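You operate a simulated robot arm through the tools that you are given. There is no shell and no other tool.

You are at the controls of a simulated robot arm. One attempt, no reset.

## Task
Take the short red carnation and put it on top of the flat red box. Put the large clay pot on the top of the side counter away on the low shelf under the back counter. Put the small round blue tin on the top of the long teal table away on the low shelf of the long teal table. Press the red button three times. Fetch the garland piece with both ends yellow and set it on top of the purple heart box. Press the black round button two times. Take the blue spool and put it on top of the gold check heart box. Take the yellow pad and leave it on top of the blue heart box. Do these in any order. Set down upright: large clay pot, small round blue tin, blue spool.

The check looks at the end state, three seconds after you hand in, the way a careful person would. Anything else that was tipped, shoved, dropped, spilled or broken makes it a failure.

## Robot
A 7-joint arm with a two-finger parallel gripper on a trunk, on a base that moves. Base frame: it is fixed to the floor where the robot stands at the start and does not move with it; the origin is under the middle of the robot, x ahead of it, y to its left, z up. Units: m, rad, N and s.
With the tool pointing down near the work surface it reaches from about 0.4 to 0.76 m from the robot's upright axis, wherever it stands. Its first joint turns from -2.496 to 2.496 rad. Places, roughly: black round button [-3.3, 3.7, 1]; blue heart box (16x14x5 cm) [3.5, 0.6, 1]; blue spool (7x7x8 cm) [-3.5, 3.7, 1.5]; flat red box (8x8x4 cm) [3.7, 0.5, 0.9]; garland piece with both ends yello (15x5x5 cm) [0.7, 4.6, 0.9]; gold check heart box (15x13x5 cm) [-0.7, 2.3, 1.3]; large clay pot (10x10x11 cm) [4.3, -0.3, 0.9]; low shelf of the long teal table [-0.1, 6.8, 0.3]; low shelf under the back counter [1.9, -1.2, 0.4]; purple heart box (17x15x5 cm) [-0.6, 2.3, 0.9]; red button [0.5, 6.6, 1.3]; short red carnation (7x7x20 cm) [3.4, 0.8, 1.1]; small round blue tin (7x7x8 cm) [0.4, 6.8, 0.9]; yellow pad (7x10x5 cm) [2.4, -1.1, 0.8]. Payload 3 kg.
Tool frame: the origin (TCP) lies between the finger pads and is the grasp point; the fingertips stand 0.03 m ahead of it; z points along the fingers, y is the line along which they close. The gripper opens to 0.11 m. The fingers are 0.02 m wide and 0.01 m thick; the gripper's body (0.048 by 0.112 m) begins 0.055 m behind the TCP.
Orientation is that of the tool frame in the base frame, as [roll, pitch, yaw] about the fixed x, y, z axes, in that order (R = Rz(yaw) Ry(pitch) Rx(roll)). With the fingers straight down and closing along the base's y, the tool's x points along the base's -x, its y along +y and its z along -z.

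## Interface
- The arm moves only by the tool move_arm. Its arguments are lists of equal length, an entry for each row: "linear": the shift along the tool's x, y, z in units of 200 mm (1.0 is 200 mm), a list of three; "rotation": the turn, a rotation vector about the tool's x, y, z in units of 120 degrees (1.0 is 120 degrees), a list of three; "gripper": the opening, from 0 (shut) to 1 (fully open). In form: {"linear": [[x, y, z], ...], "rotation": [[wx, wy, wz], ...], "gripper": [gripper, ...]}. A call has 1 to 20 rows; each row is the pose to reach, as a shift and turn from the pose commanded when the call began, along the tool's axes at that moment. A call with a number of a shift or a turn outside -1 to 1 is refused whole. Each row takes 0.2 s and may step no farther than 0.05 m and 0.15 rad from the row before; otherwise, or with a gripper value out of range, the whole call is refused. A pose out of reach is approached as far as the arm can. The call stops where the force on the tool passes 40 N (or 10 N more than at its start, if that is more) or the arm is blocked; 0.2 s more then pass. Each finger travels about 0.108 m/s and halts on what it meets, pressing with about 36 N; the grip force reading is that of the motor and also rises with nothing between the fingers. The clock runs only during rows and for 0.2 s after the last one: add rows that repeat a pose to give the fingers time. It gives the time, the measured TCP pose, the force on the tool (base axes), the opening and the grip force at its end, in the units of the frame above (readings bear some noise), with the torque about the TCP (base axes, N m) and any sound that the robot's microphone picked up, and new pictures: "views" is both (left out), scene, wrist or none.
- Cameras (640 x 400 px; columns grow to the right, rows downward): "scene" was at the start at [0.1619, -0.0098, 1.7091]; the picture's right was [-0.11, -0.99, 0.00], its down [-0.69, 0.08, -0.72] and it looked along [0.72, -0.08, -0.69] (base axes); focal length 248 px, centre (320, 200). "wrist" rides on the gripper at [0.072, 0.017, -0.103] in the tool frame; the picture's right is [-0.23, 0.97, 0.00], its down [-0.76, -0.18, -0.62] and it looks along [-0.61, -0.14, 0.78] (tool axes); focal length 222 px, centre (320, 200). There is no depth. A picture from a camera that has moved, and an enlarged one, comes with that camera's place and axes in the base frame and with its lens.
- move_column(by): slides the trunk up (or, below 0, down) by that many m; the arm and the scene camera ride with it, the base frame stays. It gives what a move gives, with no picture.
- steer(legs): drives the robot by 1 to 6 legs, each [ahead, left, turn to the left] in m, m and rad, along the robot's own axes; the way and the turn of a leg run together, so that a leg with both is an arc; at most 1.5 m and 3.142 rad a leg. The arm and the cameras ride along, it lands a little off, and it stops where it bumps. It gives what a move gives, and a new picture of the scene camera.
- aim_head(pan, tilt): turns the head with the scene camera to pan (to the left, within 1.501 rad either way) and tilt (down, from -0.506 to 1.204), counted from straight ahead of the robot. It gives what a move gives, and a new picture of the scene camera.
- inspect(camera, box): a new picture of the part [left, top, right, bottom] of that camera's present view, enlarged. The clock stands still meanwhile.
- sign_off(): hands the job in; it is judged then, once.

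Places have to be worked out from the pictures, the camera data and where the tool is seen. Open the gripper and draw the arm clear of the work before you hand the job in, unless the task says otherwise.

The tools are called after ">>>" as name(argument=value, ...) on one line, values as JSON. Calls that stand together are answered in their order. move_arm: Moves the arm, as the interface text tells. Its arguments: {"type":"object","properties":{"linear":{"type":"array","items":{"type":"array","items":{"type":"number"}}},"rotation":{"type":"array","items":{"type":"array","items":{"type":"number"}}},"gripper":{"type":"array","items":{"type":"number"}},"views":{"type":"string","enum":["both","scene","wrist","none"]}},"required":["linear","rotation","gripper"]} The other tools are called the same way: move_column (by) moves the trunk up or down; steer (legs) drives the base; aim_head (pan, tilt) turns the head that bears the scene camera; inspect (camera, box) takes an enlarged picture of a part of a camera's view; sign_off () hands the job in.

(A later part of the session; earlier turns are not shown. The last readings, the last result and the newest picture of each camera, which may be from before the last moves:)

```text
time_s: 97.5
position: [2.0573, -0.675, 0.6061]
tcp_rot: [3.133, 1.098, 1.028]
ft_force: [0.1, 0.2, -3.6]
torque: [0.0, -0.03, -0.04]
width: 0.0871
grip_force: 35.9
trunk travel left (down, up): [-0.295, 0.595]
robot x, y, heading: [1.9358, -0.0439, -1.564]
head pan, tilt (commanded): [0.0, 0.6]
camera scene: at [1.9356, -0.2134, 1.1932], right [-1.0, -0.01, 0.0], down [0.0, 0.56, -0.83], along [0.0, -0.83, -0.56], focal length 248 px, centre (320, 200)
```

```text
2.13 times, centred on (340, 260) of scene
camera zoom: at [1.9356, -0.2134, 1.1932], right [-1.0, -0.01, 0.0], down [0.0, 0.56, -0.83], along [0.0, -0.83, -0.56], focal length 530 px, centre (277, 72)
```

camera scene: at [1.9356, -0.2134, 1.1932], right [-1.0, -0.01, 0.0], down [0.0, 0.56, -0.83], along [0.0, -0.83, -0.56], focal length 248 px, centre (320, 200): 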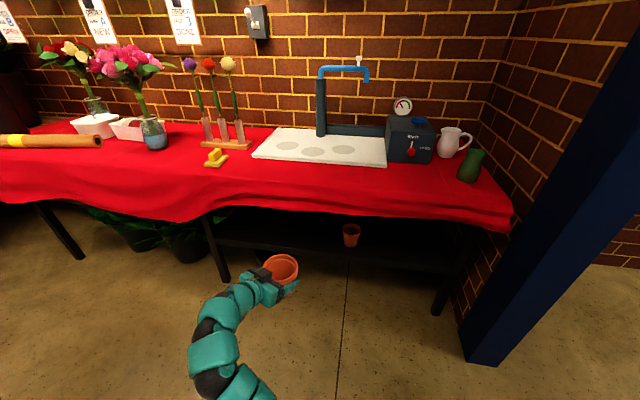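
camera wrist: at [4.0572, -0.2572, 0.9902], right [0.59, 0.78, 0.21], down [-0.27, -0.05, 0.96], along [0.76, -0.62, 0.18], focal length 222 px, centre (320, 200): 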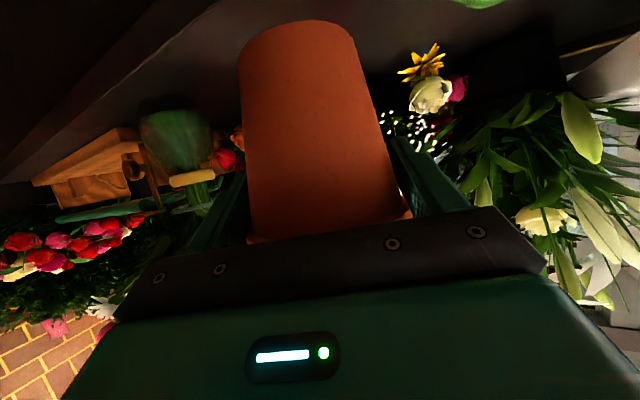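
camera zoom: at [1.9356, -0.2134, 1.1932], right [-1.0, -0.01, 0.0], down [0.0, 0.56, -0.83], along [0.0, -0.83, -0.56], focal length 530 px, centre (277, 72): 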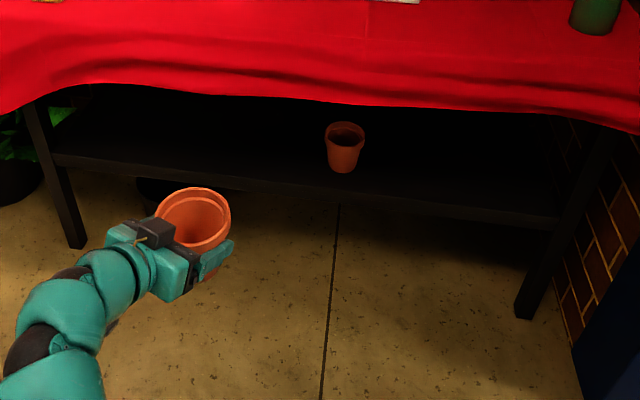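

The shelf top is at z≈0.33, its front edge runs at about y=-1.04 at x=1.9 (skewed), cloth bottom z≈0.64. I lower the trunk more, then raise the pot a little and turn the hand to point straight under the table.

>>> move_column(by=-0.25)

>>> move_arm(linear=[[-0.089, 0, -0.0455], [-0.178, 0, -0.091], [-0.267, 0, -0.1365], [-0.356, 0, -0.182]], rotation=[[-0.0574, 0, -0.0294], [-0.1148, 0, -0.0588], [-0.1722, 0, -0.0881], [-0.2296, 0, -0.1175]], gripper=[0.3, 0.3, 0.3, 0.3], views="both")

```text
time_s: 100.2
position: [2.0121, -0.7049, 0.407]
tcp_rot: [3.054, 1.119, 0.863]
ft_force: [-1.2, -0.3, -2.6]
torque: [0.01, -0.05, 0.0]
width: 0.0869
grip_force: 36.2
trunk travel left (down, up): [-0.071, 0.819]
robot x, y, heading: [1.9338, -0.0406, -1.567]
head pan, tilt (commanded): [0.0, 0.6]
stopped: the arm was blocked; the commanded pose is now the measured one
```

```text
time_s: 101.5
position: [2.0247, -0.6964, 0.514]
tcp_rot: [3.03, 1.154, 1.396]
ft_force: [0.3, -1.5, -3.7]
torque: [0.0, 0.02, -0.03]
width: 0.0868
grip_force: 36.1
trunk travel left (down, up): [-0.071, 0.819]
robot x, y, heading: [1.9326, -0.0423, -1.566]
head pan, tilt (commanded): [0.0, 0.6]
stopped in row 4: the arm was blocked; the commanded pose is now the measured one
camera scene: at [1.9374, -0.2038, 0.9813], right [-1.0, -0.01, 0.0], down [0.0, 0.56, -0.83], along [0.0, -0.83, -0.56], focal length 248 px, centre (320, 200)
camera wrist: at [2.0501, -0.5742, 0.4909], right [0.95, -0.16, 0.25], down [-0.2, 0.28, 0.94], along [-0.22, -0.95, 0.23], focal length 222 px, centre (320, 200)
```

scene: 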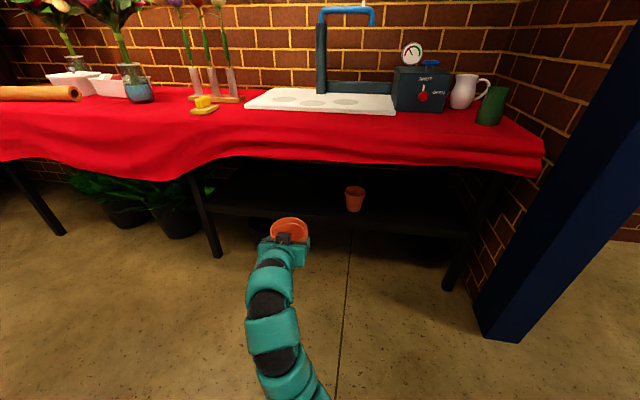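
wrist: 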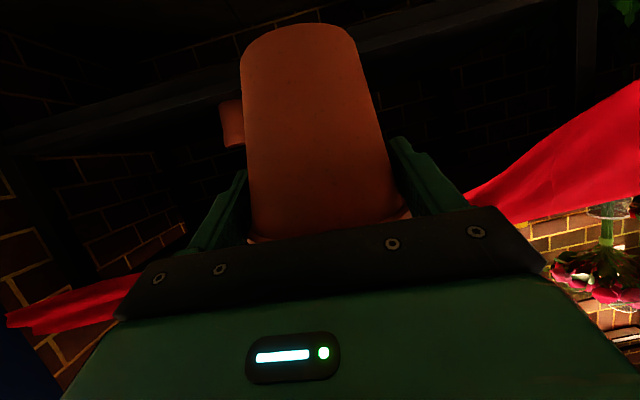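

The arm was blocked while lowering (probably elbow against my own base), and the tool tilted slightly. I raise the trunk 0.12 m and re-level the tool.

>>> move_column(by=0.12)

>>> move_arm(linear=[[0, 0, 0], [0, 0, 0]], rotation=[[0.003, 0.014, -0.01], [0.0065, 0.0275, -0.0189]], gripper=[0.3, 0.3], views="both")

```text
time_s: 103.0
position: [2.0218, -0.7024, 0.6141]
tcp_rot: [3.051, 1.141, 1.416]
ft_force: [-1.4, -0.1, -3.3]
torque: [0.03, -0.01, -0.02]
width: 0.0868
grip_force: 35.7
trunk travel left (down, up): [-0.191, 0.699]
robot x, y, heading: [1.937, -0.046, -1.566]
head pan, tilt (commanded): [0.0, 0.6]
```

```text
time_s: 103.5
position: [2.0225, -0.7016, 0.613]
tcp_rot: [-3.132, 1.084, 1.51]
ft_force: [-0.3, 0.2, -3.1]
torque: [0.01, -0.01, 0.01]
width: 0.0868
grip_force: 35.7
trunk travel left (down, up): [-0.191, 0.699]
robot x, y, heading: [1.9332, -0.043, -1.568]
head pan, tilt (commanded): [0.0, 0.6]
camera scene: at [1.9355, -0.2133, 1.0896], right [-1.0, -0.01, 0.0], down [0.0, 0.57, -0.82], along [0.0, -0.82, -0.57], focal length 248 px, centre (320, 200)
camera wrist: at [2.046, -0.5766, 0.597], right [0.96, -0.17, 0.2], down [-0.16, 0.21, 0.97], along [-0.21, -0.96, 0.17], focal length 222 px, centre (320, 200)
```

scene: 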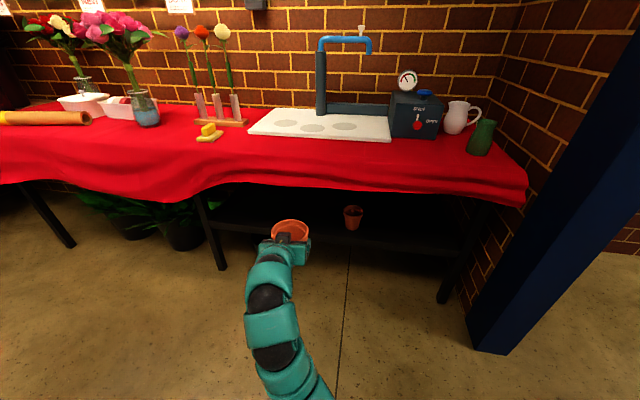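
wrist: 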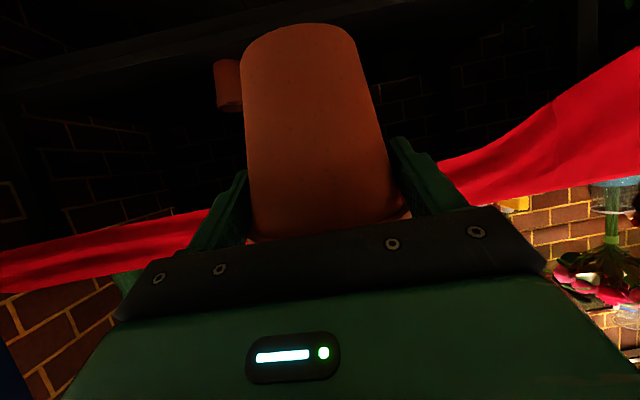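

The tool is level again and the pot hangs upright. I extend the arm forward and down (pot still in front of the table, below the cloth's lower edge).

>>> move_arm(linear=[[0.072, 0.018, 0.184], [0.144, 0.036, 0.369], [0.217, 0.054, 0.553], [0.289, 0.072, 0.738], [0.361, 0.09, 0.922]], rotation=[[0, 0, 0], [0, 0, 0], [0, 0, 0], [0, 0, 0], [0, 0, 0]], gripper=[0.3, 0.3, 0.3, 0.3, 0.3], views="both")

```text
time_s: 104.8
position: [2.0324, -0.8307, 0.4622]
tcp_rot: [-3.138, 1.084, 1.508]
ft_force: [0.2, 0.5, -2.9]
torque: [0.0, -0.02, 0.05]
width: 0.0868
grip_force: 35.9
trunk travel left (down, up): [-0.191, 0.699]
robot x, y, heading: [1.934, -0.0414, -1.565]
head pan, tilt (commanded): [0.0, 0.6]
camera scene: at [1.9356, -0.2132, 1.0896], right [-1.0, -0.01, 0.0], down [0.0, 0.57, -0.82], along [0.0, -0.82, -0.57], focal length 248 px, centre (320, 200)
camera wrist: at [2.0565, -0.7058, 0.4466], right [0.96, -0.17, 0.2], down [-0.16, 0.21, 0.96], along [-0.21, -0.96, 0.17], focal length 222 px, centre (320, 200)
```

scene: 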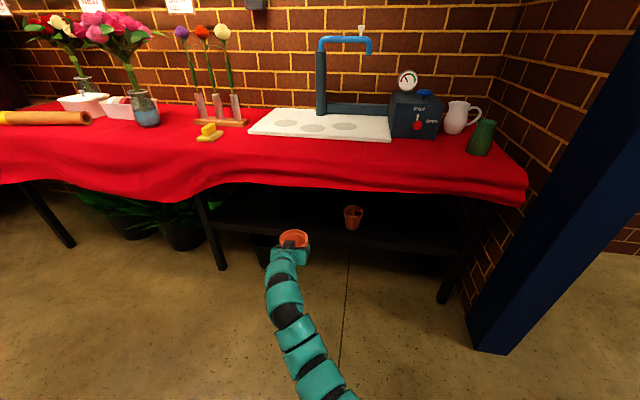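
wrist: 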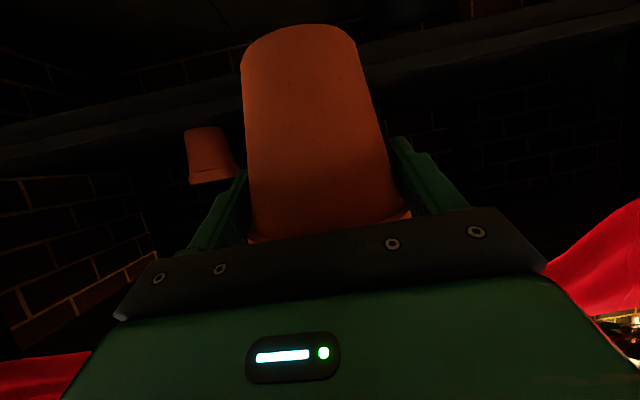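

The shelf and small pot are visible in both cameras; I zoom both to pin down the shelf height and front edge.

>>> inspect(camera="scene", box=[260, 180, 480, 310])

>>> inspect(camera="wrist", box=[0, 0, 320, 200])

>>> inspect(camera="wrist", box=[320, 0, 640, 200])

```text
2.91 times, centred on (370, 245) of scene
camera zoom: at [1.9356, -0.2132, 1.0896], right [-1.0, -0.01, 0.0], down [0.0, 0.57, -0.82], along [0.0, -0.82, -0.57], focal length 723 px, centre (174, 69)
```

zoom: 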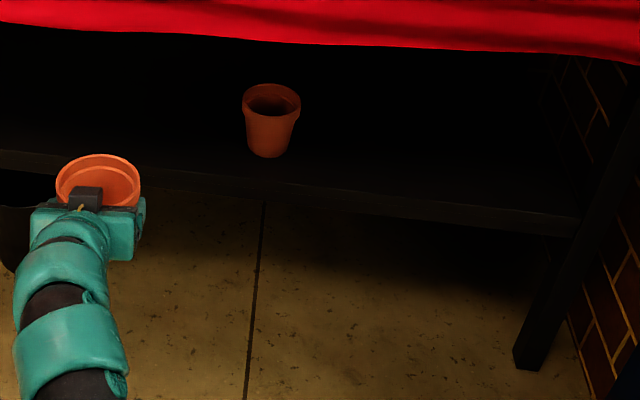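

```text
2.00 times, centred on (160, 100) of wrist
camera zoom: at [2.0565, -0.7058, 0.4466], right [0.96, -0.17, 0.2], down [-0.16, 0.21, 0.96], along [-0.21, -0.96, 0.17], focal length 444 px, centre (640, 400)
```

zoom: 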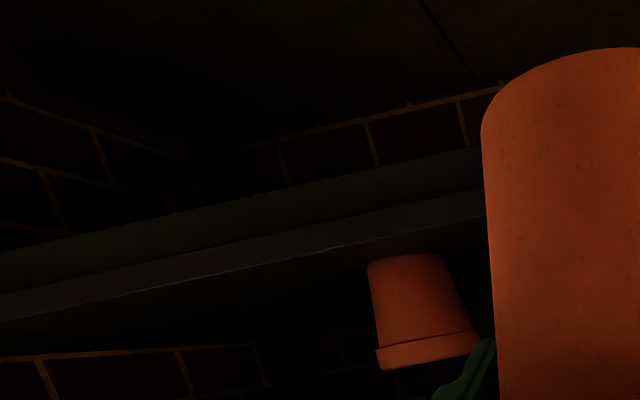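

```text
2.00 times, centred on (480, 100) of wrist
camera zoom: at [2.0565, -0.7058, 0.4466], right [0.96, -0.17, 0.2], down [-0.16, 0.21, 0.96], along [-0.21, -0.96, 0.17], focal length 444 px, centre (0, 400)
```

zoom: 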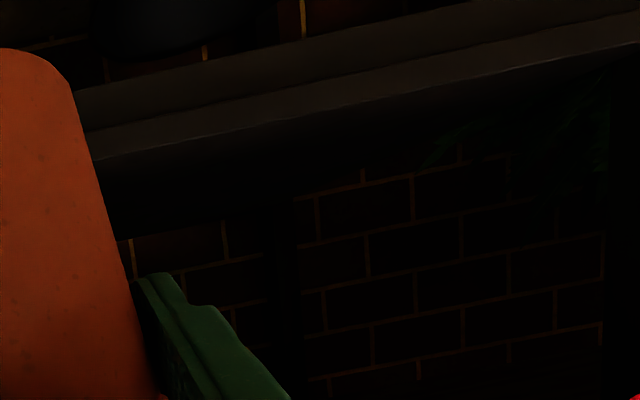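

Shelf top ≈0.345, front edge ≈(-1.06) at x=2.03. I lower the hand 2 cm and drive forward in small steps so the pot goes in above the shelf and below the cloth.

>>> move_arm(linear=[[0.088, 0, 0.047]], rotation=[[0, 0, 0]], gripper=[0.3], views="none")

>>> steer(legs=[[0.16, 0.0, 0.0]])

>>> inspect(camera="wrist", box=[0, 0, 640, 400])

```text
time_s: 105.2
position: [2.0303, -0.8311, 0.4432]
tcp_rot: [-3.134, 1.085, 1.506]
ft_force: [0.2, 0.7, -2.7]
torque: [0.05, 0.04, -0.01]
width: 0.0865
grip_force: 36.3
trunk travel left (down, up): [-0.191, 0.699]
robot x, y, heading: [1.9334, -0.0442, -1.568]
head pan, tilt (commanded): [0.0, 0.6]
```

```text
time_s: 106.5
position: [2.0273, -0.9884, 0.4436]
tcp_rot: [-3.135, 1.086, 1.504]
ft_force: [0.4, 0.5, -4.3]
torque: [0.03, 0.02, 0.01]
width: 0.0867
grip_force: 35.9
trunk travel left (down, up): [-0.191, 0.699]
robot x, y, heading: [1.9329, -0.2031, -1.568]
head pan, tilt (commanded): [0.0, 0.6]
camera scene: at [1.9354, -0.3703, 1.0896], right [-1.0, 0.0, 0.0], down [0.0, 0.57, -0.82], along [0.0, -0.82, -0.57], focal length 248 px, centre (320, 200)
```

scene: 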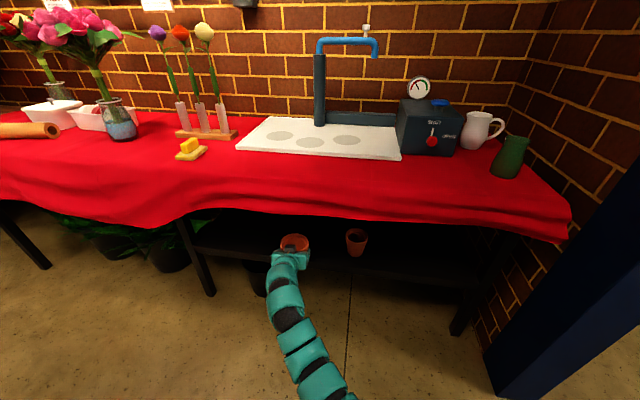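

```text
1.00 times, centred on (320, 200) of wrist (not enlarged: the box is as wide or as high as the picture)
camera zoom: at [2.0533, -0.8633, 0.4278], right [0.96, -0.18, 0.2], down [-0.16, 0.21, 0.97], along [-0.21, -0.96, 0.17], focal length 222 px, centre (320, 200)
```

zoom: 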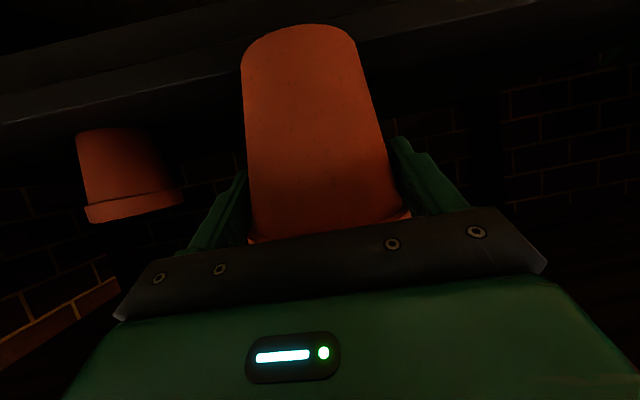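

Shelf edge re-measures z≈0.34; the pot's bottom is at ≈0.373. I drive in the remaining 0.155 m.

>>> steer(legs=[[0.16, 0.0, 0.0]])

>>> inspect(camera="wrist", box=[0, 0, 640, 400])

>>> inspect(camera="scene", box=[180, 180, 480, 360])

```text
time_s: 108.0
position: [2.0248, -1.1544, 0.4432]
tcp_rot: [-3.135, 1.085, 1.502]
ft_force: [-0.1, -0.9, -2.8]
torque: [0.07, 0.0, 0.02]
width: 0.0867
grip_force: 35.7
trunk travel left (down, up): [-0.191, 0.699]
robot x, y, heading: [1.9315, -0.3637, -1.573]
head pan, tilt (commanded): [0.0, 0.6]
camera scene: at [1.9348, -0.5355, 1.0896], right [-1.0, 0.0, 0.0], down [0.0, 0.57, -0.82], along [0.0, -0.82, -0.57], focal length 248 px, centre (320, 200)
```

scene: 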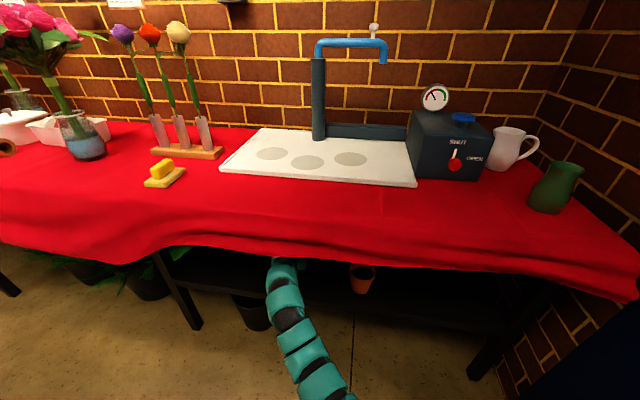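

```text
1.00 times, centred on (320, 200) of wrist (not enlarged: the box is as wide or as high as the picture)
camera zoom: at [2.0512, -1.0289, 0.4277], right [0.96, -0.18, 0.2], down [-0.16, 0.21, 0.97], along [-0.22, -0.96, 0.17], focal length 222 px, centre (320, 200)
```

zoom: 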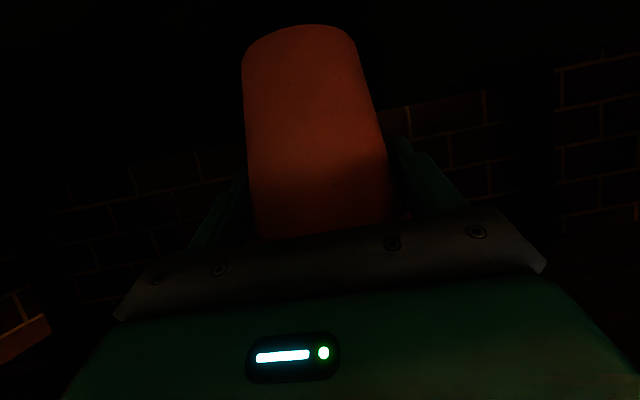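

```text
2.13 times, centred on (330, 270) of scene
camera zoom: at [1.9348, -0.5355, 1.0896], right [-1.0, 0.0, 0.0], down [0.0, 0.57, -0.82], along [0.0, -0.82, -0.57], focal length 530 px, centre (299, 51)
```

zoom: 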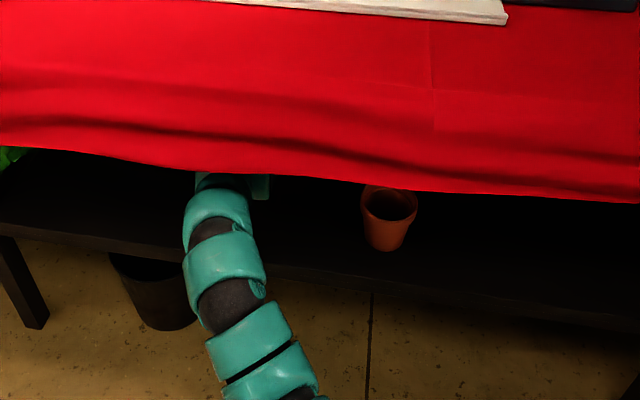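

The pot is over the shelf with no contact. I lower it step by step, watching the vertical force.

>>> move_arm(linear=[[0.03, 0, 0.016], [0.06, 0, 0.032], [0.071, 0, 0.0375]], rotation=[[0, 0, 0], [0, 0, 0], [0, 0, 0]], gripper=[0.3, 0.3, 0.3], views="none")

>>> move_arm(linear=[[0.022, 0, 0.0117]], rotation=[[0, 0, 0]], gripper=[0.3], views="none")

>>> move_arm(linear=[[0.022, 0, 0.0117]], rotation=[[0, 0, 0]], gripper=[0.3], views="none")

```text
time_s: 108.8
position: [2.0246, -1.1523, 0.4307]
tcp_rot: [-3.137, 1.09, 1.498]
ft_force: [-0.9, 1.3, 3.6]
torque: [-0.02, 0.2, -0.1]
width: 0.0866
grip_force: 36.6
trunk travel left (down, up): [-0.191, 0.699]
robot x, y, heading: [1.9369, -0.3678, -1.576]
head pan, tilt (commanded): [0.0, 0.6]
```

```text
time_s: 109.2
position: [2.0238, -1.153, 0.4237]
tcp_rot: [-3.134, 1.086, 1.503]
ft_force: [-1.2, 1.4, 5.9]
torque: [-0.19, 0.19, -0.06]
width: 0.0813
grip_force: 36.5
trunk travel left (down, up): [-0.191, 0.699]
robot x, y, heading: [1.9355, -0.3659, -1.572]
head pan, tilt (commanded): [0.0, 0.6]
```

```text
time_s: 109.6
position: [2.0237, -1.1536, 0.4186]
tcp_rot: [-3.136, 1.085, 1.498]
ft_force: [0.9, 6.4, 10.5]
torque: [-0.21, 0.04, 0.0]
width: 0.0799
grip_force: 36.0
trunk travel left (down, up): [-0.191, 0.699]
robot x, y, heading: [1.9349, -0.364, -1.573]
head pan, tilt (commanded): [0.0, 0.6]
```

Contact felt at TCP z≈0.43 (the force reversed and the grip slid down the taper), so the pot stands on the shelf. I open the gripper fully.

>>> move_arm(linear=[[-0.01, 0, -0.005], [-0.01, 0, -0.005], [-0.01, 0, -0.005], [-0.01, 0, -0.005]], rotation=[[0, 0, 0], [0, 0, 0], [0, 0, 0], [0, 0, 0]], gripper=[0.8, 0.9, 1, 1], views="wrist")

```text
time_s: 110.6
position: [2.0241, -1.153, 0.4201]
tcp_rot: [-3.133, 1.086, 1.5]
ft_force: [-0.1, 0.3, 0.3]
torque: [-0.01, 0.01, 0.02]
width: 0.1101
grip_force: 0.1
trunk travel left (down, up): [-0.191, 0.699]
robot x, y, heading: [1.9318, -0.3627, -1.573]
head pan, tilt (commanded): [0.0, 0.6]
camera wrist: at [2.0508, -1.0294, 0.4039], right [0.96, -0.18, 0.2], down [-0.16, 0.21, 0.97], along [-0.22, -0.96, 0.17], focal length 222 px, centre (320, 200)
```

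wrist: 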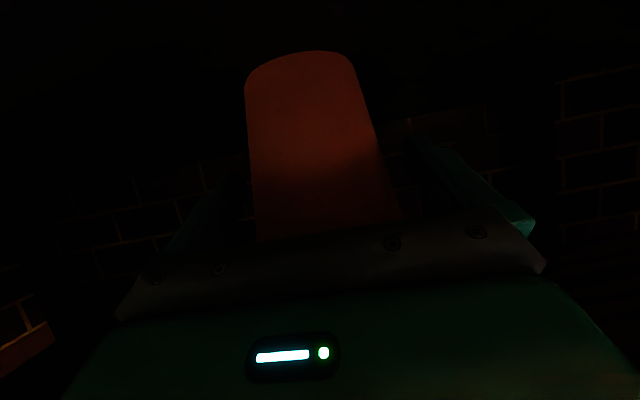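

The pot stands free between the open fingers. I withdraw the hand straight back along its own axis.

>>> move_arm(linear=[[0.047, 0, -0.088], [0.094, 0, -0.177], [0.14, 0, -0.265], [0.187, 0, -0.354], [0.234, 0, -0.442]], rotation=[[0, 0, 0], [0, 0, 0], [0, 0, 0], [0, 0, 0], [0, 0, 0]], gripper=[1, 1, 1, 1, 1], views="wrist")

>>> steer(legs=[[-0.3, 0.0, 0.0]])

>>> inspect(camera="scene", box=[160, 160, 480, 360])

```text
time_s: 111.8
position: [2.0316, -1.0542, 0.42]
tcp_rot: [-3.136, 1.085, 1.499]
ft_force: [0.4, -0.1, 0.1]
torque: [0.02, -0.03, 0.02]
width: 0.1101
grip_force: 0.0
trunk travel left (down, up): [-0.191, 0.699]
robot x, y, heading: [1.9318, -0.3636, -1.573]
head pan, tilt (commanded): [0.0, 0.6]
camera wrist: at [2.0586, -0.929, 0.4037], right [0.96, -0.18, 0.2], down [-0.16, 0.21, 0.96], along [-0.22, -0.96, 0.17], focal length 222 px, centre (320, 200)
```

wrist: 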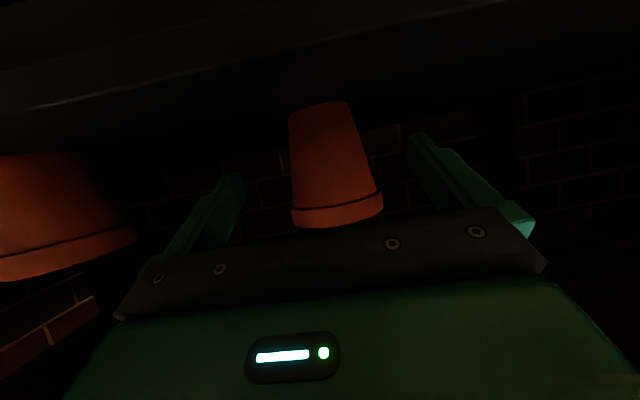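

```text
time_s: 113.8
position: [2.0293, -0.7536, 0.4199]
tcp_rot: [-3.136, 1.083, 1.493]
ft_force: [1.4, 0.0, -0.1]
torque: [-0.03, 0.01, 0.0]
width: 0.1102
grip_force: 0.0
trunk travel left (down, up): [-0.191, 0.699]
robot x, y, heading: [1.9372, -0.0627, -1.579]
head pan, tilt (commanded): [0.0, 0.6]
camera scene: at [1.9352, -0.2349, 1.0896], right [-1.0, 0.01, 0.0], down [0.0, 0.57, -0.82], along [-0.01, -0.82, -0.57], focal length 248 px, centre (320, 200)
```

scene: 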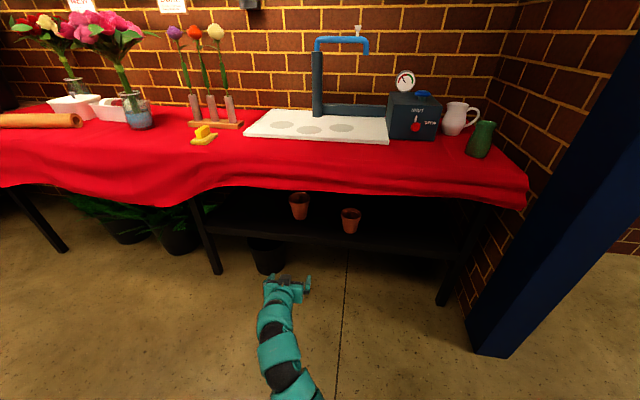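

```text
2.00 times, centred on (320, 260) of scene
camera zoom: at [1.9352, -0.2349, 1.0896], right [-1.0, 0.01, 0.0], down [0.0, 0.57, -0.82], along [-0.01, -0.82, -0.57], focal length 497 px, centre (320, 80)
```

zoom: 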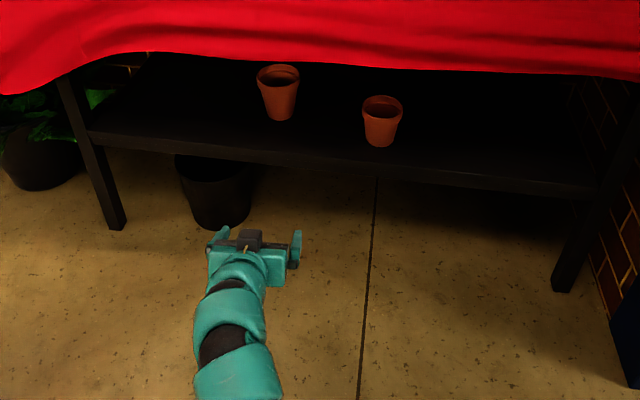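

The large pot stands upright on the low shelf beside the small pot. Next I raise the trunk again, then move back in front of the yellow pad.

>>> move_column(by=0.4)

>>> move_column(by=0.12)

>>> steer(legs=[[0.2, 0.0, 0.0], [0.08, 0.33, 0.0]])

>>> inspect(camera="wrist", box=[0, 0, 640, 400])

```text
time_s: 117.7
position: [2.0299, -0.7538, 0.819]
tcp_rot: [-3.134, 1.086, 1.494]
ft_force: [0.5, -0.1, 0.4]
torque: [0.0, 0.02, -0.03]
width: 0.11
grip_force: 0.0
trunk travel left (down, up): [-0.591, 0.299]
robot x, y, heading: [1.9357, -0.0668, -1.576]
head pan, tilt (commanded): [0.0, 0.6]
```

```text
time_s: 119.2
position: [2.0298, -0.7546, 0.9389]
tcp_rot: [-3.135, 1.086, 1.495]
ft_force: [0.3, 0.9, -0.1]
torque: [-0.01, 0.01, -0.01]
width: 0.1101
grip_force: 0.2
trunk travel left (down, up): [-0.711, 0.179]
robot x, y, heading: [1.9355, -0.0669, -1.579]
head pan, tilt (commanded): [0.0, 0.6]
```

```text
time_s: 122.6
position: [2.3495, -1.0387, 0.9388]
tcp_rot: [-3.133, 1.086, 1.497]
ft_force: [0.0, 0.3, 0.2]
torque: [-0.01, 0.02, -0.02]
width: 0.1099
grip_force: 0.1
trunk travel left (down, up): [-0.711, 0.179]
robot x, y, heading: [2.2585, -0.35, -1.578]
head pan, tilt (commanded): [0.0, 0.6]
camera scene: at [2.2548, -0.5214, 1.6096], right [-1.0, 0.01, 0.0], down [0.0, 0.57, -0.82], along [-0.01, -0.82, -0.57], focal length 248 px, centre (320, 200)
```

scene: 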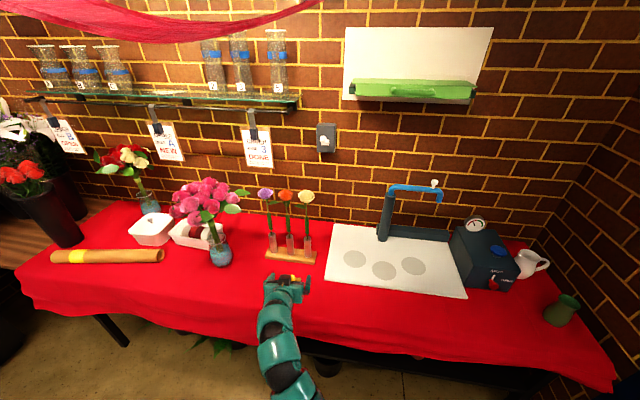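

```text
1.00 times, centred on (320, 200) of wrist (not enlarged: the box is as wide or as high as the picture)
camera zoom: at [2.376, -0.9156, 0.9234], right [0.96, -0.19, 0.2], down [-0.16, 0.21, 0.97], along [-0.22, -0.96, 0.17], focal length 222 px, centre (320, 200)
```

zoom: 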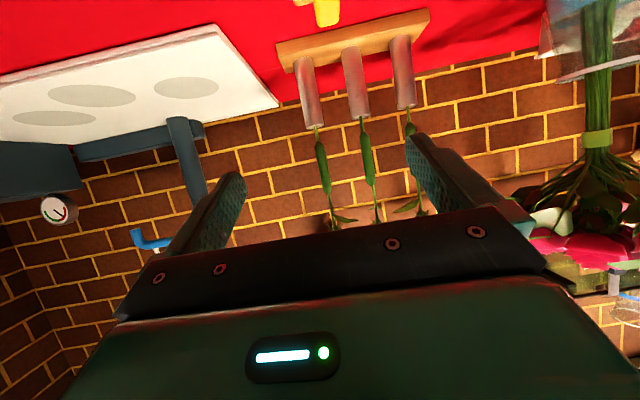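

The pad is just ahead-below. I flatten the tilt to about 48° and bring the fingers to a pre-grasp point behind and above the pad handle.

>>> move_arm(linear=[[0.116, 0.024, 0.077], [0.231, 0.047, 0.155], [0.347, 0.071, 0.232]], rotation=[[0.007, 0.04, 0.0035], [0.014, 0.08, 0.007], [0.02, 0.118, 0.0105]], gripper=[0.8, 0.6, 0.55], views="both")

>>> inspect(camera="wrist", box=[200, 0, 440, 150])

```text
time_s: 123.4
position: [2.3614, -1.0496, 0.8575]
tcp_rot: [-3.129, 0.837, 1.452]
ft_force: [-0.6, 0.9, 0.4]
torque: [-0.02, 0.02, -0.03]
width: 0.0604
grip_force: 0.1
trunk travel left (down, up): [-0.711, 0.179]
robot x, y, heading: [2.2563, -0.3532, -1.576]
head pan, tilt (commanded): [0.0, 0.6]
camera scene: at [2.254, -0.5216, 1.6096], right [-1.0, 0.01, 0.0], down [0.0, 0.57, -0.82], along [-0.01, -0.82, -0.57], focal length 248 px, centre (320, 200)
camera wrist: at [2.3954, -0.9267, 0.8721], right [0.95, -0.28, 0.16], down [-0.17, -0.03, 0.98], along [-0.27, -0.96, -0.07], focal length 222 px, centre (320, 200)
```

scene: 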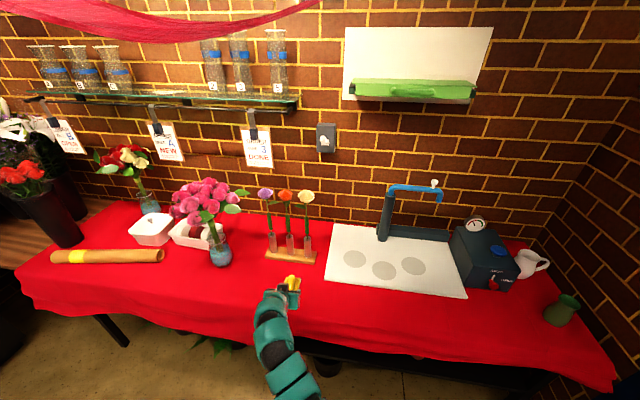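
wrist: 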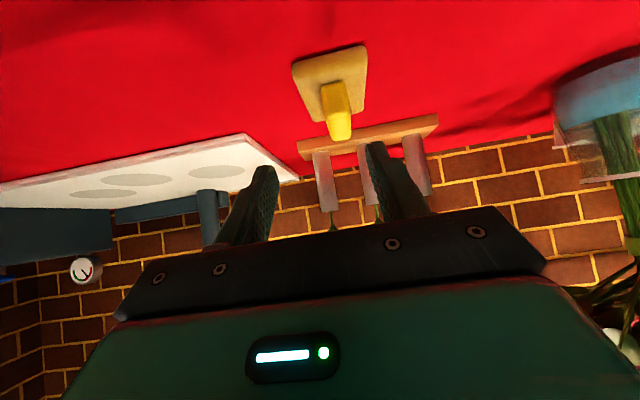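

```text
2.67 times, centred on (320, 75) of wrist
camera zoom: at [2.3954, -0.9267, 0.8721], right [0.95, -0.28, 0.16], down [-0.17, -0.03, 0.98], along [-0.27, -0.96, -0.07], focal length 592 px, centre (320, 533)
```

zoom: 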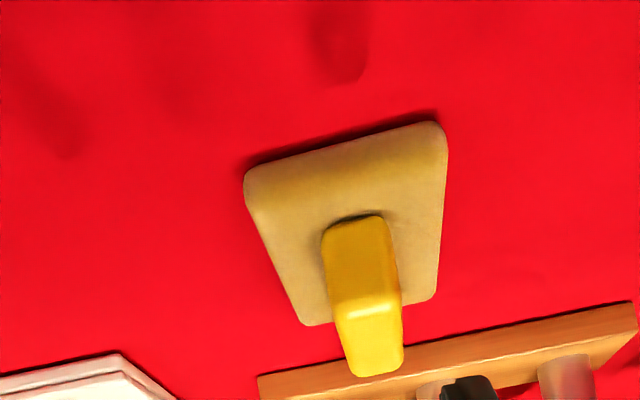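

The handle lies about 1.7 cm toward +tool-y from the finger centre. I shift sideways and slide the tilted fingers down around the handle, stopping above the pad's plate.

>>> move_arm(linear=[[0, 0.085, 0.1], [-0.02, 0.085, 0.28], [-0.04, 0.085, 0.45], [-0.0565, 0.085, 0.597]], rotation=[[0, 0, 0], [0, 0, 0], [0, 0, 0], [0, 0, 0]], gripper=[0.55, 0.55, 0.55, 0.55], views="wrist")

>>> inspect(camera="wrist", box=[200, 50, 440, 200])

```text
time_s: 124.4
position: [2.3655, -1.1473, 0.785]
tcp_rot: [-3.128, 0.838, 1.453]
ft_force: [0.4, 0.0, -0.5]
torque: [0.01, 0.03, 0.01]
width: 0.0607
grip_force: 0.2
trunk travel left (down, up): [-0.711, 0.179]
robot x, y, heading: [2.2575, -0.3513, -1.577]
head pan, tilt (commanded): [0.0, 0.6]
camera wrist: at [2.3988, -1.0251, 0.7996], right [0.95, -0.28, 0.16], down [-0.17, -0.02, 0.98], along [-0.27, -0.96, -0.07], focal length 222 px, centre (320, 200)
```

wrist: 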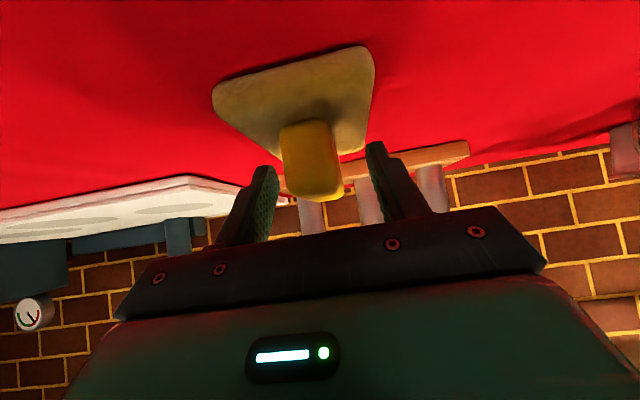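

```text
2.67 times, centred on (320, 125) of wrist
camera zoom: at [2.3988, -1.0251, 0.7996], right [0.95, -0.28, 0.16], down [-0.17, -0.02, 0.98], along [-0.27, -0.96, -0.07], focal length 592 px, centre (320, 400)
```

zoom: 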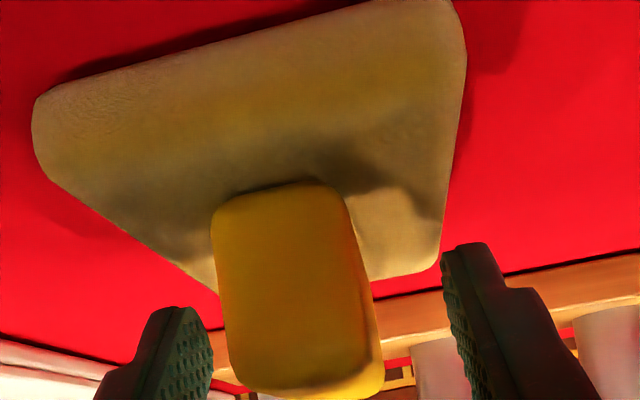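

The handle is between the fingers. I close on it.

>>> move_arm(linear=[[0, 0.015, 0], [0, 0.015, 0], [0, 0.015, 0], [0, 0.015, 0], [0, 0.015, 0]], rotation=[[0, 0, 0], [0, 0, 0], [0, 0, 0], [0, 0, 0], [0, 0, 0]], gripper=[0.4, 0.25, 0.1, 0.05, 0.05], views="wrist")

>>> move_arm(linear=[[-0.04, 0, -0.035], [-0.08, 0, -0.07], [-0.15, 0, -0.135], [-0.3, 0, -0.27]], rotation=[[0, 0, 0], [0, 0, 0], [0, 0, 0], [0, 0, 0]], gripper=[0.05, 0.05, 0.05, 0.05], views="both")

```text
time_s: 125.6
position: [2.3694, -1.1482, 0.7846]
tcp_rot: [-3.129, 0.84, 1.453]
ft_force: [-0.2, -0.3, 0.4]
torque: [-0.03, 0.01, 0.0]
width: 0.0232
grip_force: 36.1
trunk travel left (down, up): [-0.711, 0.179]
robot x, y, heading: [2.2529, -0.3512, -1.58]
head pan, tilt (commanded): [0.0, 0.6]
camera wrist: at [2.4014, -1.0248, 0.7997], right [0.95, -0.28, 0.16], down [-0.17, -0.02, 0.98], along [-0.27, -0.96, -0.07], focal length 222 px, centre (320, 200)
```

wrist: 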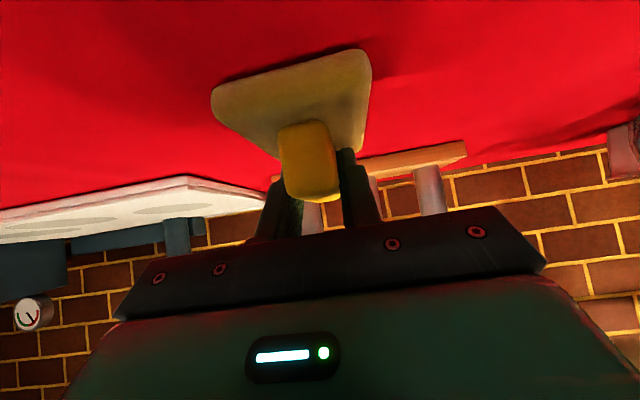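

```text
time_s: 126.6
position: [2.3697, -1.1473, 0.8666]
tcp_rot: [-3.131, 0.839, 1.453]
ft_force: [-0.3, 0.3, -1.4]
torque: [-0.01, -0.03, -0.02]
width: 0.0231
grip_force: 35.9
trunk travel left (down, up): [-0.711, 0.179]
robot x, y, heading: [2.2551, -0.3522, -1.575]
head pan, tilt (commanded): [0.0, 0.6]
camera scene: at [2.2538, -0.5208, 1.6097], right [-1.0, 0.01, 0.0], down [0.0, 0.56, -0.83], along [-0.01, -0.83, -0.56], focal length 248 px, centre (320, 200)
camera wrist: at [2.4023, -1.0249, 0.8817], right [0.95, -0.28, 0.16], down [-0.17, -0.02, 0.98], along [-0.27, -0.96, -0.07], focal length 222 px, centre (320, 200)
```

scene: 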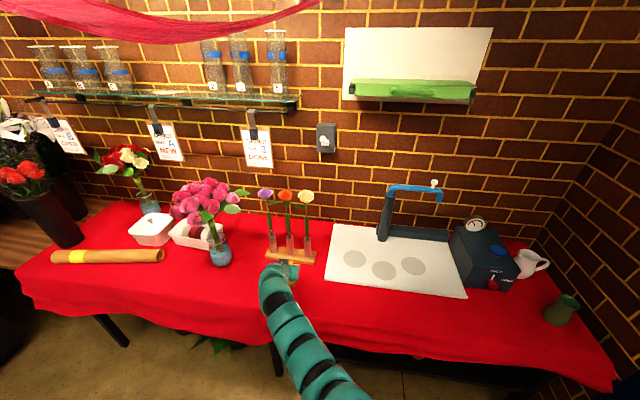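
wrist: 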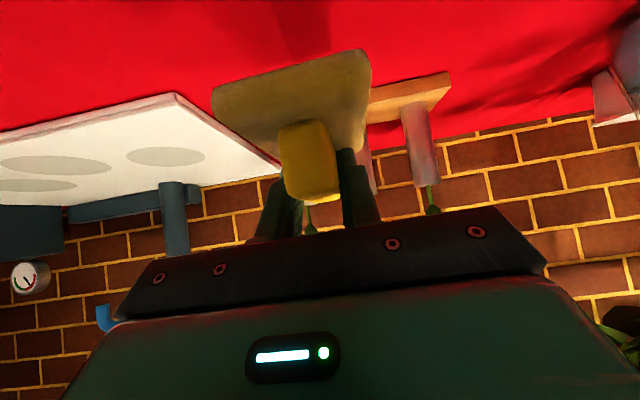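

The pad is held level. I retract it, then turn to face the doorway.

>>> move_arm(linear=[[0.054, 0, -0.153], [0.107, 0, -0.306], [0.16, 0, -0.46], [0.214, 0, -0.613]], rotation=[[0, 0, 0], [0, 0, 0], [0, 0, 0], [0, 0, 0]], gripper=[0.05, 0.05, 0.05, 0.05], views="none")

>>> steer(legs=[[-0.15, 0, 0], [0, 0, -1.57]])

>>> aim_head(pan=0.0, tilt=0.5)

```text
time_s: 127.6
position: [2.3853, -1.0284, 0.9177]
tcp_rot: [-3.128, 0.838, 1.454]
ft_force: [0.2, 0.1, -0.3]
torque: [-0.01, 0.03, -0.02]
width: 0.0229
grip_force: 36.5
trunk travel left (down, up): [-0.711, 0.179]
robot x, y, heading: [2.2532, -0.3501, -1.572]
head pan, tilt (commanded): [0.0, 0.6]
```

```text
time_s: 132.7
position: [1.581, -0.3527, 0.9168]
tcp_rot: [-3.126, 0.838, -0.095]
ft_force: [-0.1, 0.1, -0.7]
torque: [-0.01, -0.03, 0.0]
width: 0.0235
grip_force: 36.3
trunk travel left (down, up): [-0.711, 0.179]
robot x, y, heading: [2.2582, -0.204, -3.122]
head pan, tilt (commanded): [0.0, 0.6]
camera scene: at [2.0872, -0.2084, 1.6096], right [-0.02, 1.0, 0.0], down [0.56, 0.01, -0.82], along [-0.82, -0.01, -0.57], focal length 248 px, centre (320, 200)
```

scene: 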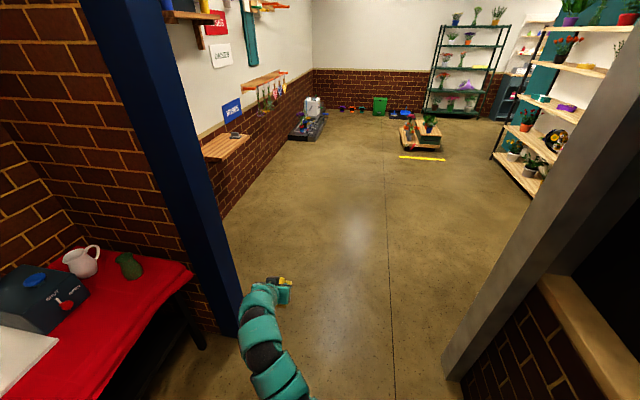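

```text
time_s: 133.4
position: [1.5809, -0.3525, 0.9168]
tcp_rot: [-3.127, 0.838, -0.094]
ft_force: [0.1, 0.1, -0.3]
torque: [0.02, 0.04, -0.01]
width: 0.0233
grip_force: 36.5
trunk travel left (down, up): [-0.711, 0.179]
robot x, y, heading: [2.2562, -0.2046, -3.118]
head pan, tilt (commanded): [0.0, 0.499]
camera scene: at [2.0846, -0.2085, 1.6187], right [-0.02, 1.0, 0.0], down [0.48, 0.01, -0.88], along [-0.88, -0.02, -0.48], focal length 248 px, centre (320, 200)
```

scene: 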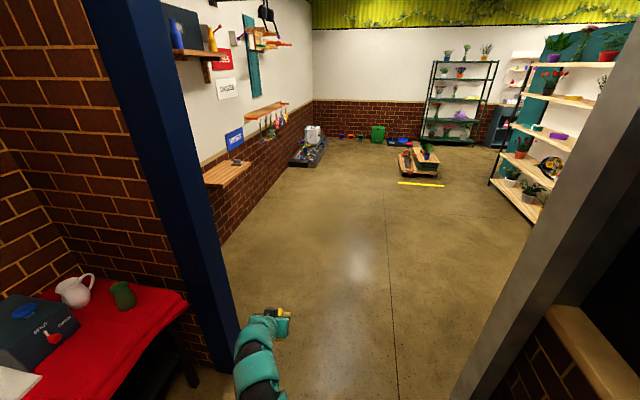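

The way out is clear. I drive out through the doorway and turn left (to robot's right) toward the open room.

>>> steer(legs=[[1.5, -0.1, 0]])

>>> steer(legs=[[0.1, -0.05, 0], [0, 0, -1.6]])

```text
refused: leg 1 is longer than a leg can be; nothing moved
```

```text
time_s: 137.5
position: [1.8142, 0.4397, 0.9144]
tcp_rot: [3.131, 0.828, -1.377]
ft_force: [-1.5, -3.5, -0.4]
torque: [-0.07, 0.0, -0.02]
width: 0.0232
grip_force: 35.8
trunk travel left (down, up): [-0.711, 0.179]
robot x, y, heading: [2.1575, -0.1569, 1.873]
head pan, tilt (commanded): [0.0, 0.499]
stopped in leg 2: the force on the tool passed its limit at 60 N (the readings are from after the stop); the commanded pose is now the measured one
camera scene: at [2.1046, 0.0057, 1.6188], right [0.95, 0.3, 0.0], down [0.14, -0.46, -0.88], along [-0.26, 0.84, -0.48], focal length 248 px, centre (320, 200)
```

scene: 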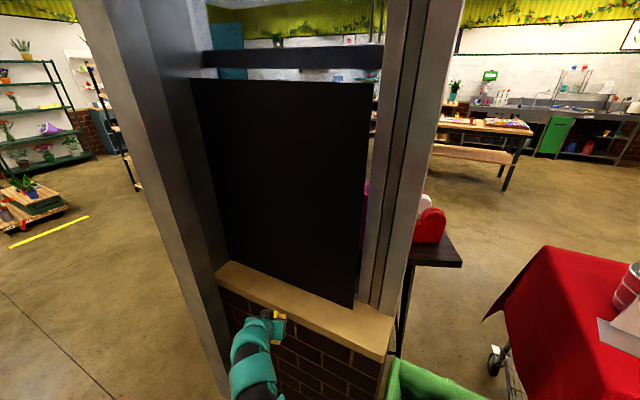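

The first drive was refused for length, and the second then swung the hand into the half-wall (60 N stop); the pad is still gripped. I turn back away from the wall right away.

>>> steer(legs=[[0, 0, 1.24]])

>>> inspect(camera="wrist", box=[0, 0, 640, 400])

```text
time_s: 141.0
position: [1.4821, -0.2966, 0.9146]
tcp_rot: [3.131, 0.825, -0.118]
ft_force: [-0.7, 0.3, -1.3]
torque: [0.01, 0.02, 0.04]
width: 0.0235
grip_force: 36.3
trunk travel left (down, up): [-0.711, 0.179]
robot x, y, heading: [2.1563, -0.1569, 3.13]
head pan, tilt (commanded): [0.0, 0.499]
camera scene: at [1.9842, -0.1555, 1.6187], right [0.01, 1.0, 0.0], down [0.48, -0.01, -0.88], along [-0.88, 0.01, -0.48], focal length 248 px, centre (320, 200)
```

scene: 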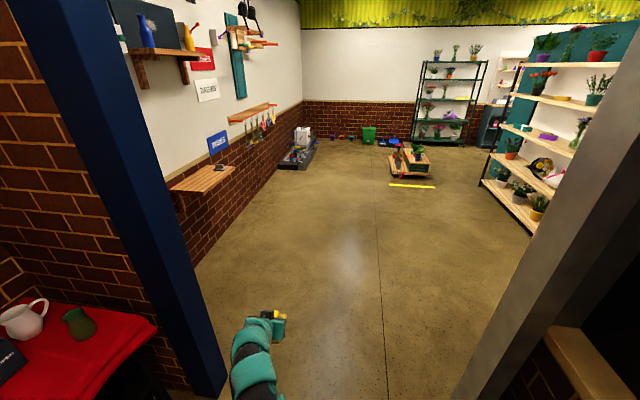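

```text
1.00 times, centred on (320, 200) of wrist (not enlarged: the box is as wide or as high as the picture)
camera zoom: at [1.6047, -0.3263, 0.9313], right [-0.26, -0.95, 0.17], down [-0.04, 0.19, 0.98], along [-0.96, 0.25, -0.08], focal length 222 px, centre (320, 200)
```

zoom: 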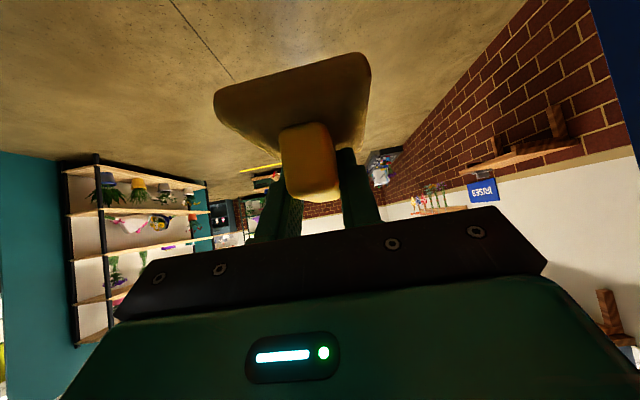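

The pad is still firmly held and nothing looks disturbed. I now drive straight out 1.4 m, on its own.

>>> steer(legs=[[1.4, 0, 0]])

```text
time_s: 147.9
position: [0.1088, -0.2351, 0.9145]
tcp_rot: [3.133, 0.825, -0.153]
ft_force: [0.4, -0.5, -0.5]
torque: [-0.02, 0.01, 0.04]
width: 0.0234
grip_force: 36.0
trunk travel left (down, up): [-0.711, 0.179]
robot x, y, heading: [0.7846, -0.1176, 3.095]
head pan, tilt (commanded): [0.0, 0.499]
camera scene: at [0.6134, -0.111, 1.6187], right [0.04, 1.0, 0.0], down [0.48, -0.02, -0.88], along [-0.88, 0.04, -0.48], focal length 248 px, centre (320, 200)
```

scene: 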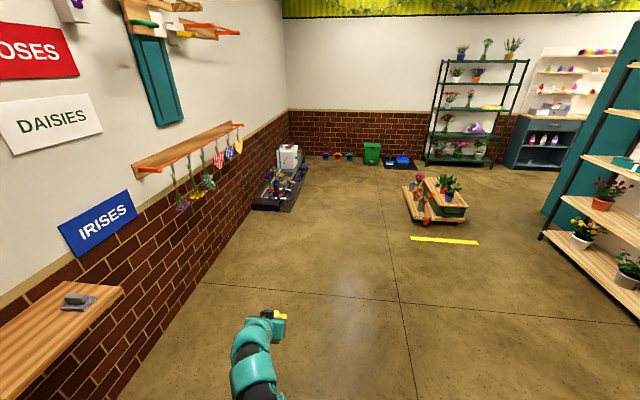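

I'm outside the doorway at (0.785,-0.118). I turn right to face up the room (heading ≈1.45); the sweep area is empty.

>>> steer(legs=[[0, 0, -1.65]])

```text
time_s: 152.2
position: [0.7041, 0.5645, 0.9149]
tcp_rot: [3.131, 0.827, -1.777]
ft_force: [-1.2, -0.7, -0.9]
torque: [-0.01, 0.02, -0.04]
width: 0.0233
grip_force: 36.1
trunk travel left (down, up): [-0.711, 0.179]
robot x, y, heading: [0.7866, -0.1216, 1.47]
head pan, tilt (commanded): [0.0, 0.499]
camera scene: at [0.8018, 0.0517, 1.6187], right [1.0, -0.1, 0.0], down [-0.05, -0.48, -0.88], along [0.09, 0.87, -0.48], focal length 248 px, centre (320, 200)
```

scene: 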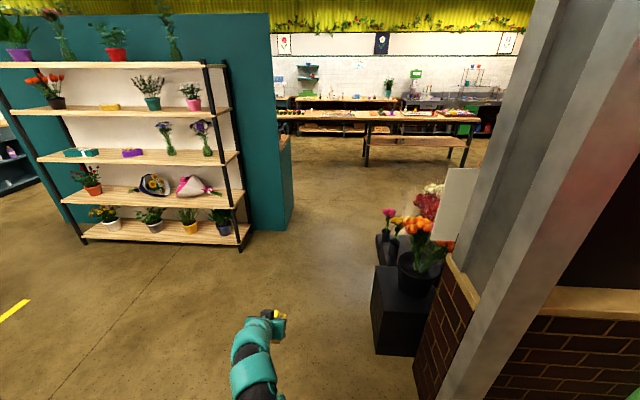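

The passage between the shelf wall (x≈0.65) and the flower stand (x≥1.25) is clear. I drive up to about (0.82,1.6).

>>> steer(legs=[[1.1, 0.15, 0], [0.6, 0.0, 0]])

```text
time_s: 160.9
position: [0.6905, 2.2804, 0.915]
tcp_rot: [3.132, 0.825, -1.762]
ft_force: [0.2, 0.7, -0.3]
torque: [0.0, 0.0, -0.01]
width: 0.0236
grip_force: 35.4
trunk travel left (down, up): [-0.711, 0.179]
robot x, y, heading: [0.7796, 1.6013, 1.49]
head pan, tilt (commanded): [0.0, 0.499]
camera scene: at [0.7954, 1.7696, 1.6186], right [1.0, -0.08, 0.0], down [-0.04, -0.48, -0.88], along [0.07, 0.87, -0.48], focal length 248 px, centre (320, 200)
```

scene: 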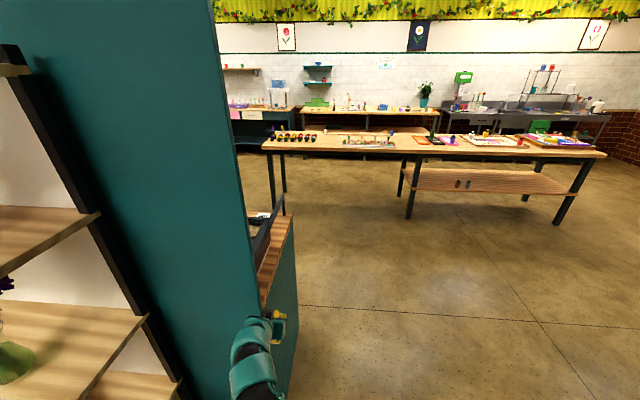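

The hand is very close to the end of the teal wall and a counter behind it. I turn right in place first to swing the arm clear.

>>> steer(legs=[[0, 0, -0.6]])

```text
time_s: 162.9
position: [1.0818, 2.2184, 0.9142]
tcp_rot: [3.132, 0.826, -2.348]
ft_force: [0.2, 0.9, -0.7]
torque: [-0.01, 0.02, 0.03]
width: 0.0234
grip_force: 36.1
trunk travel left (down, up): [-0.711, 0.179]
robot x, y, heading: [0.7807, 1.5983, 0.903]
head pan, tilt (commanded): [0.0, 0.499]
camera scene: at [0.8874, 1.7324, 1.6187], right [0.78, -0.62, 0.0], down [-0.3, -0.38, -0.88], along [0.55, 0.69, -0.48], focal length 248 px, centre (320, 200)
```

scene: 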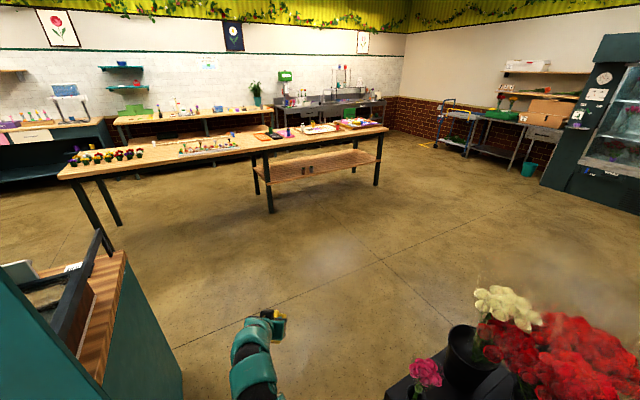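

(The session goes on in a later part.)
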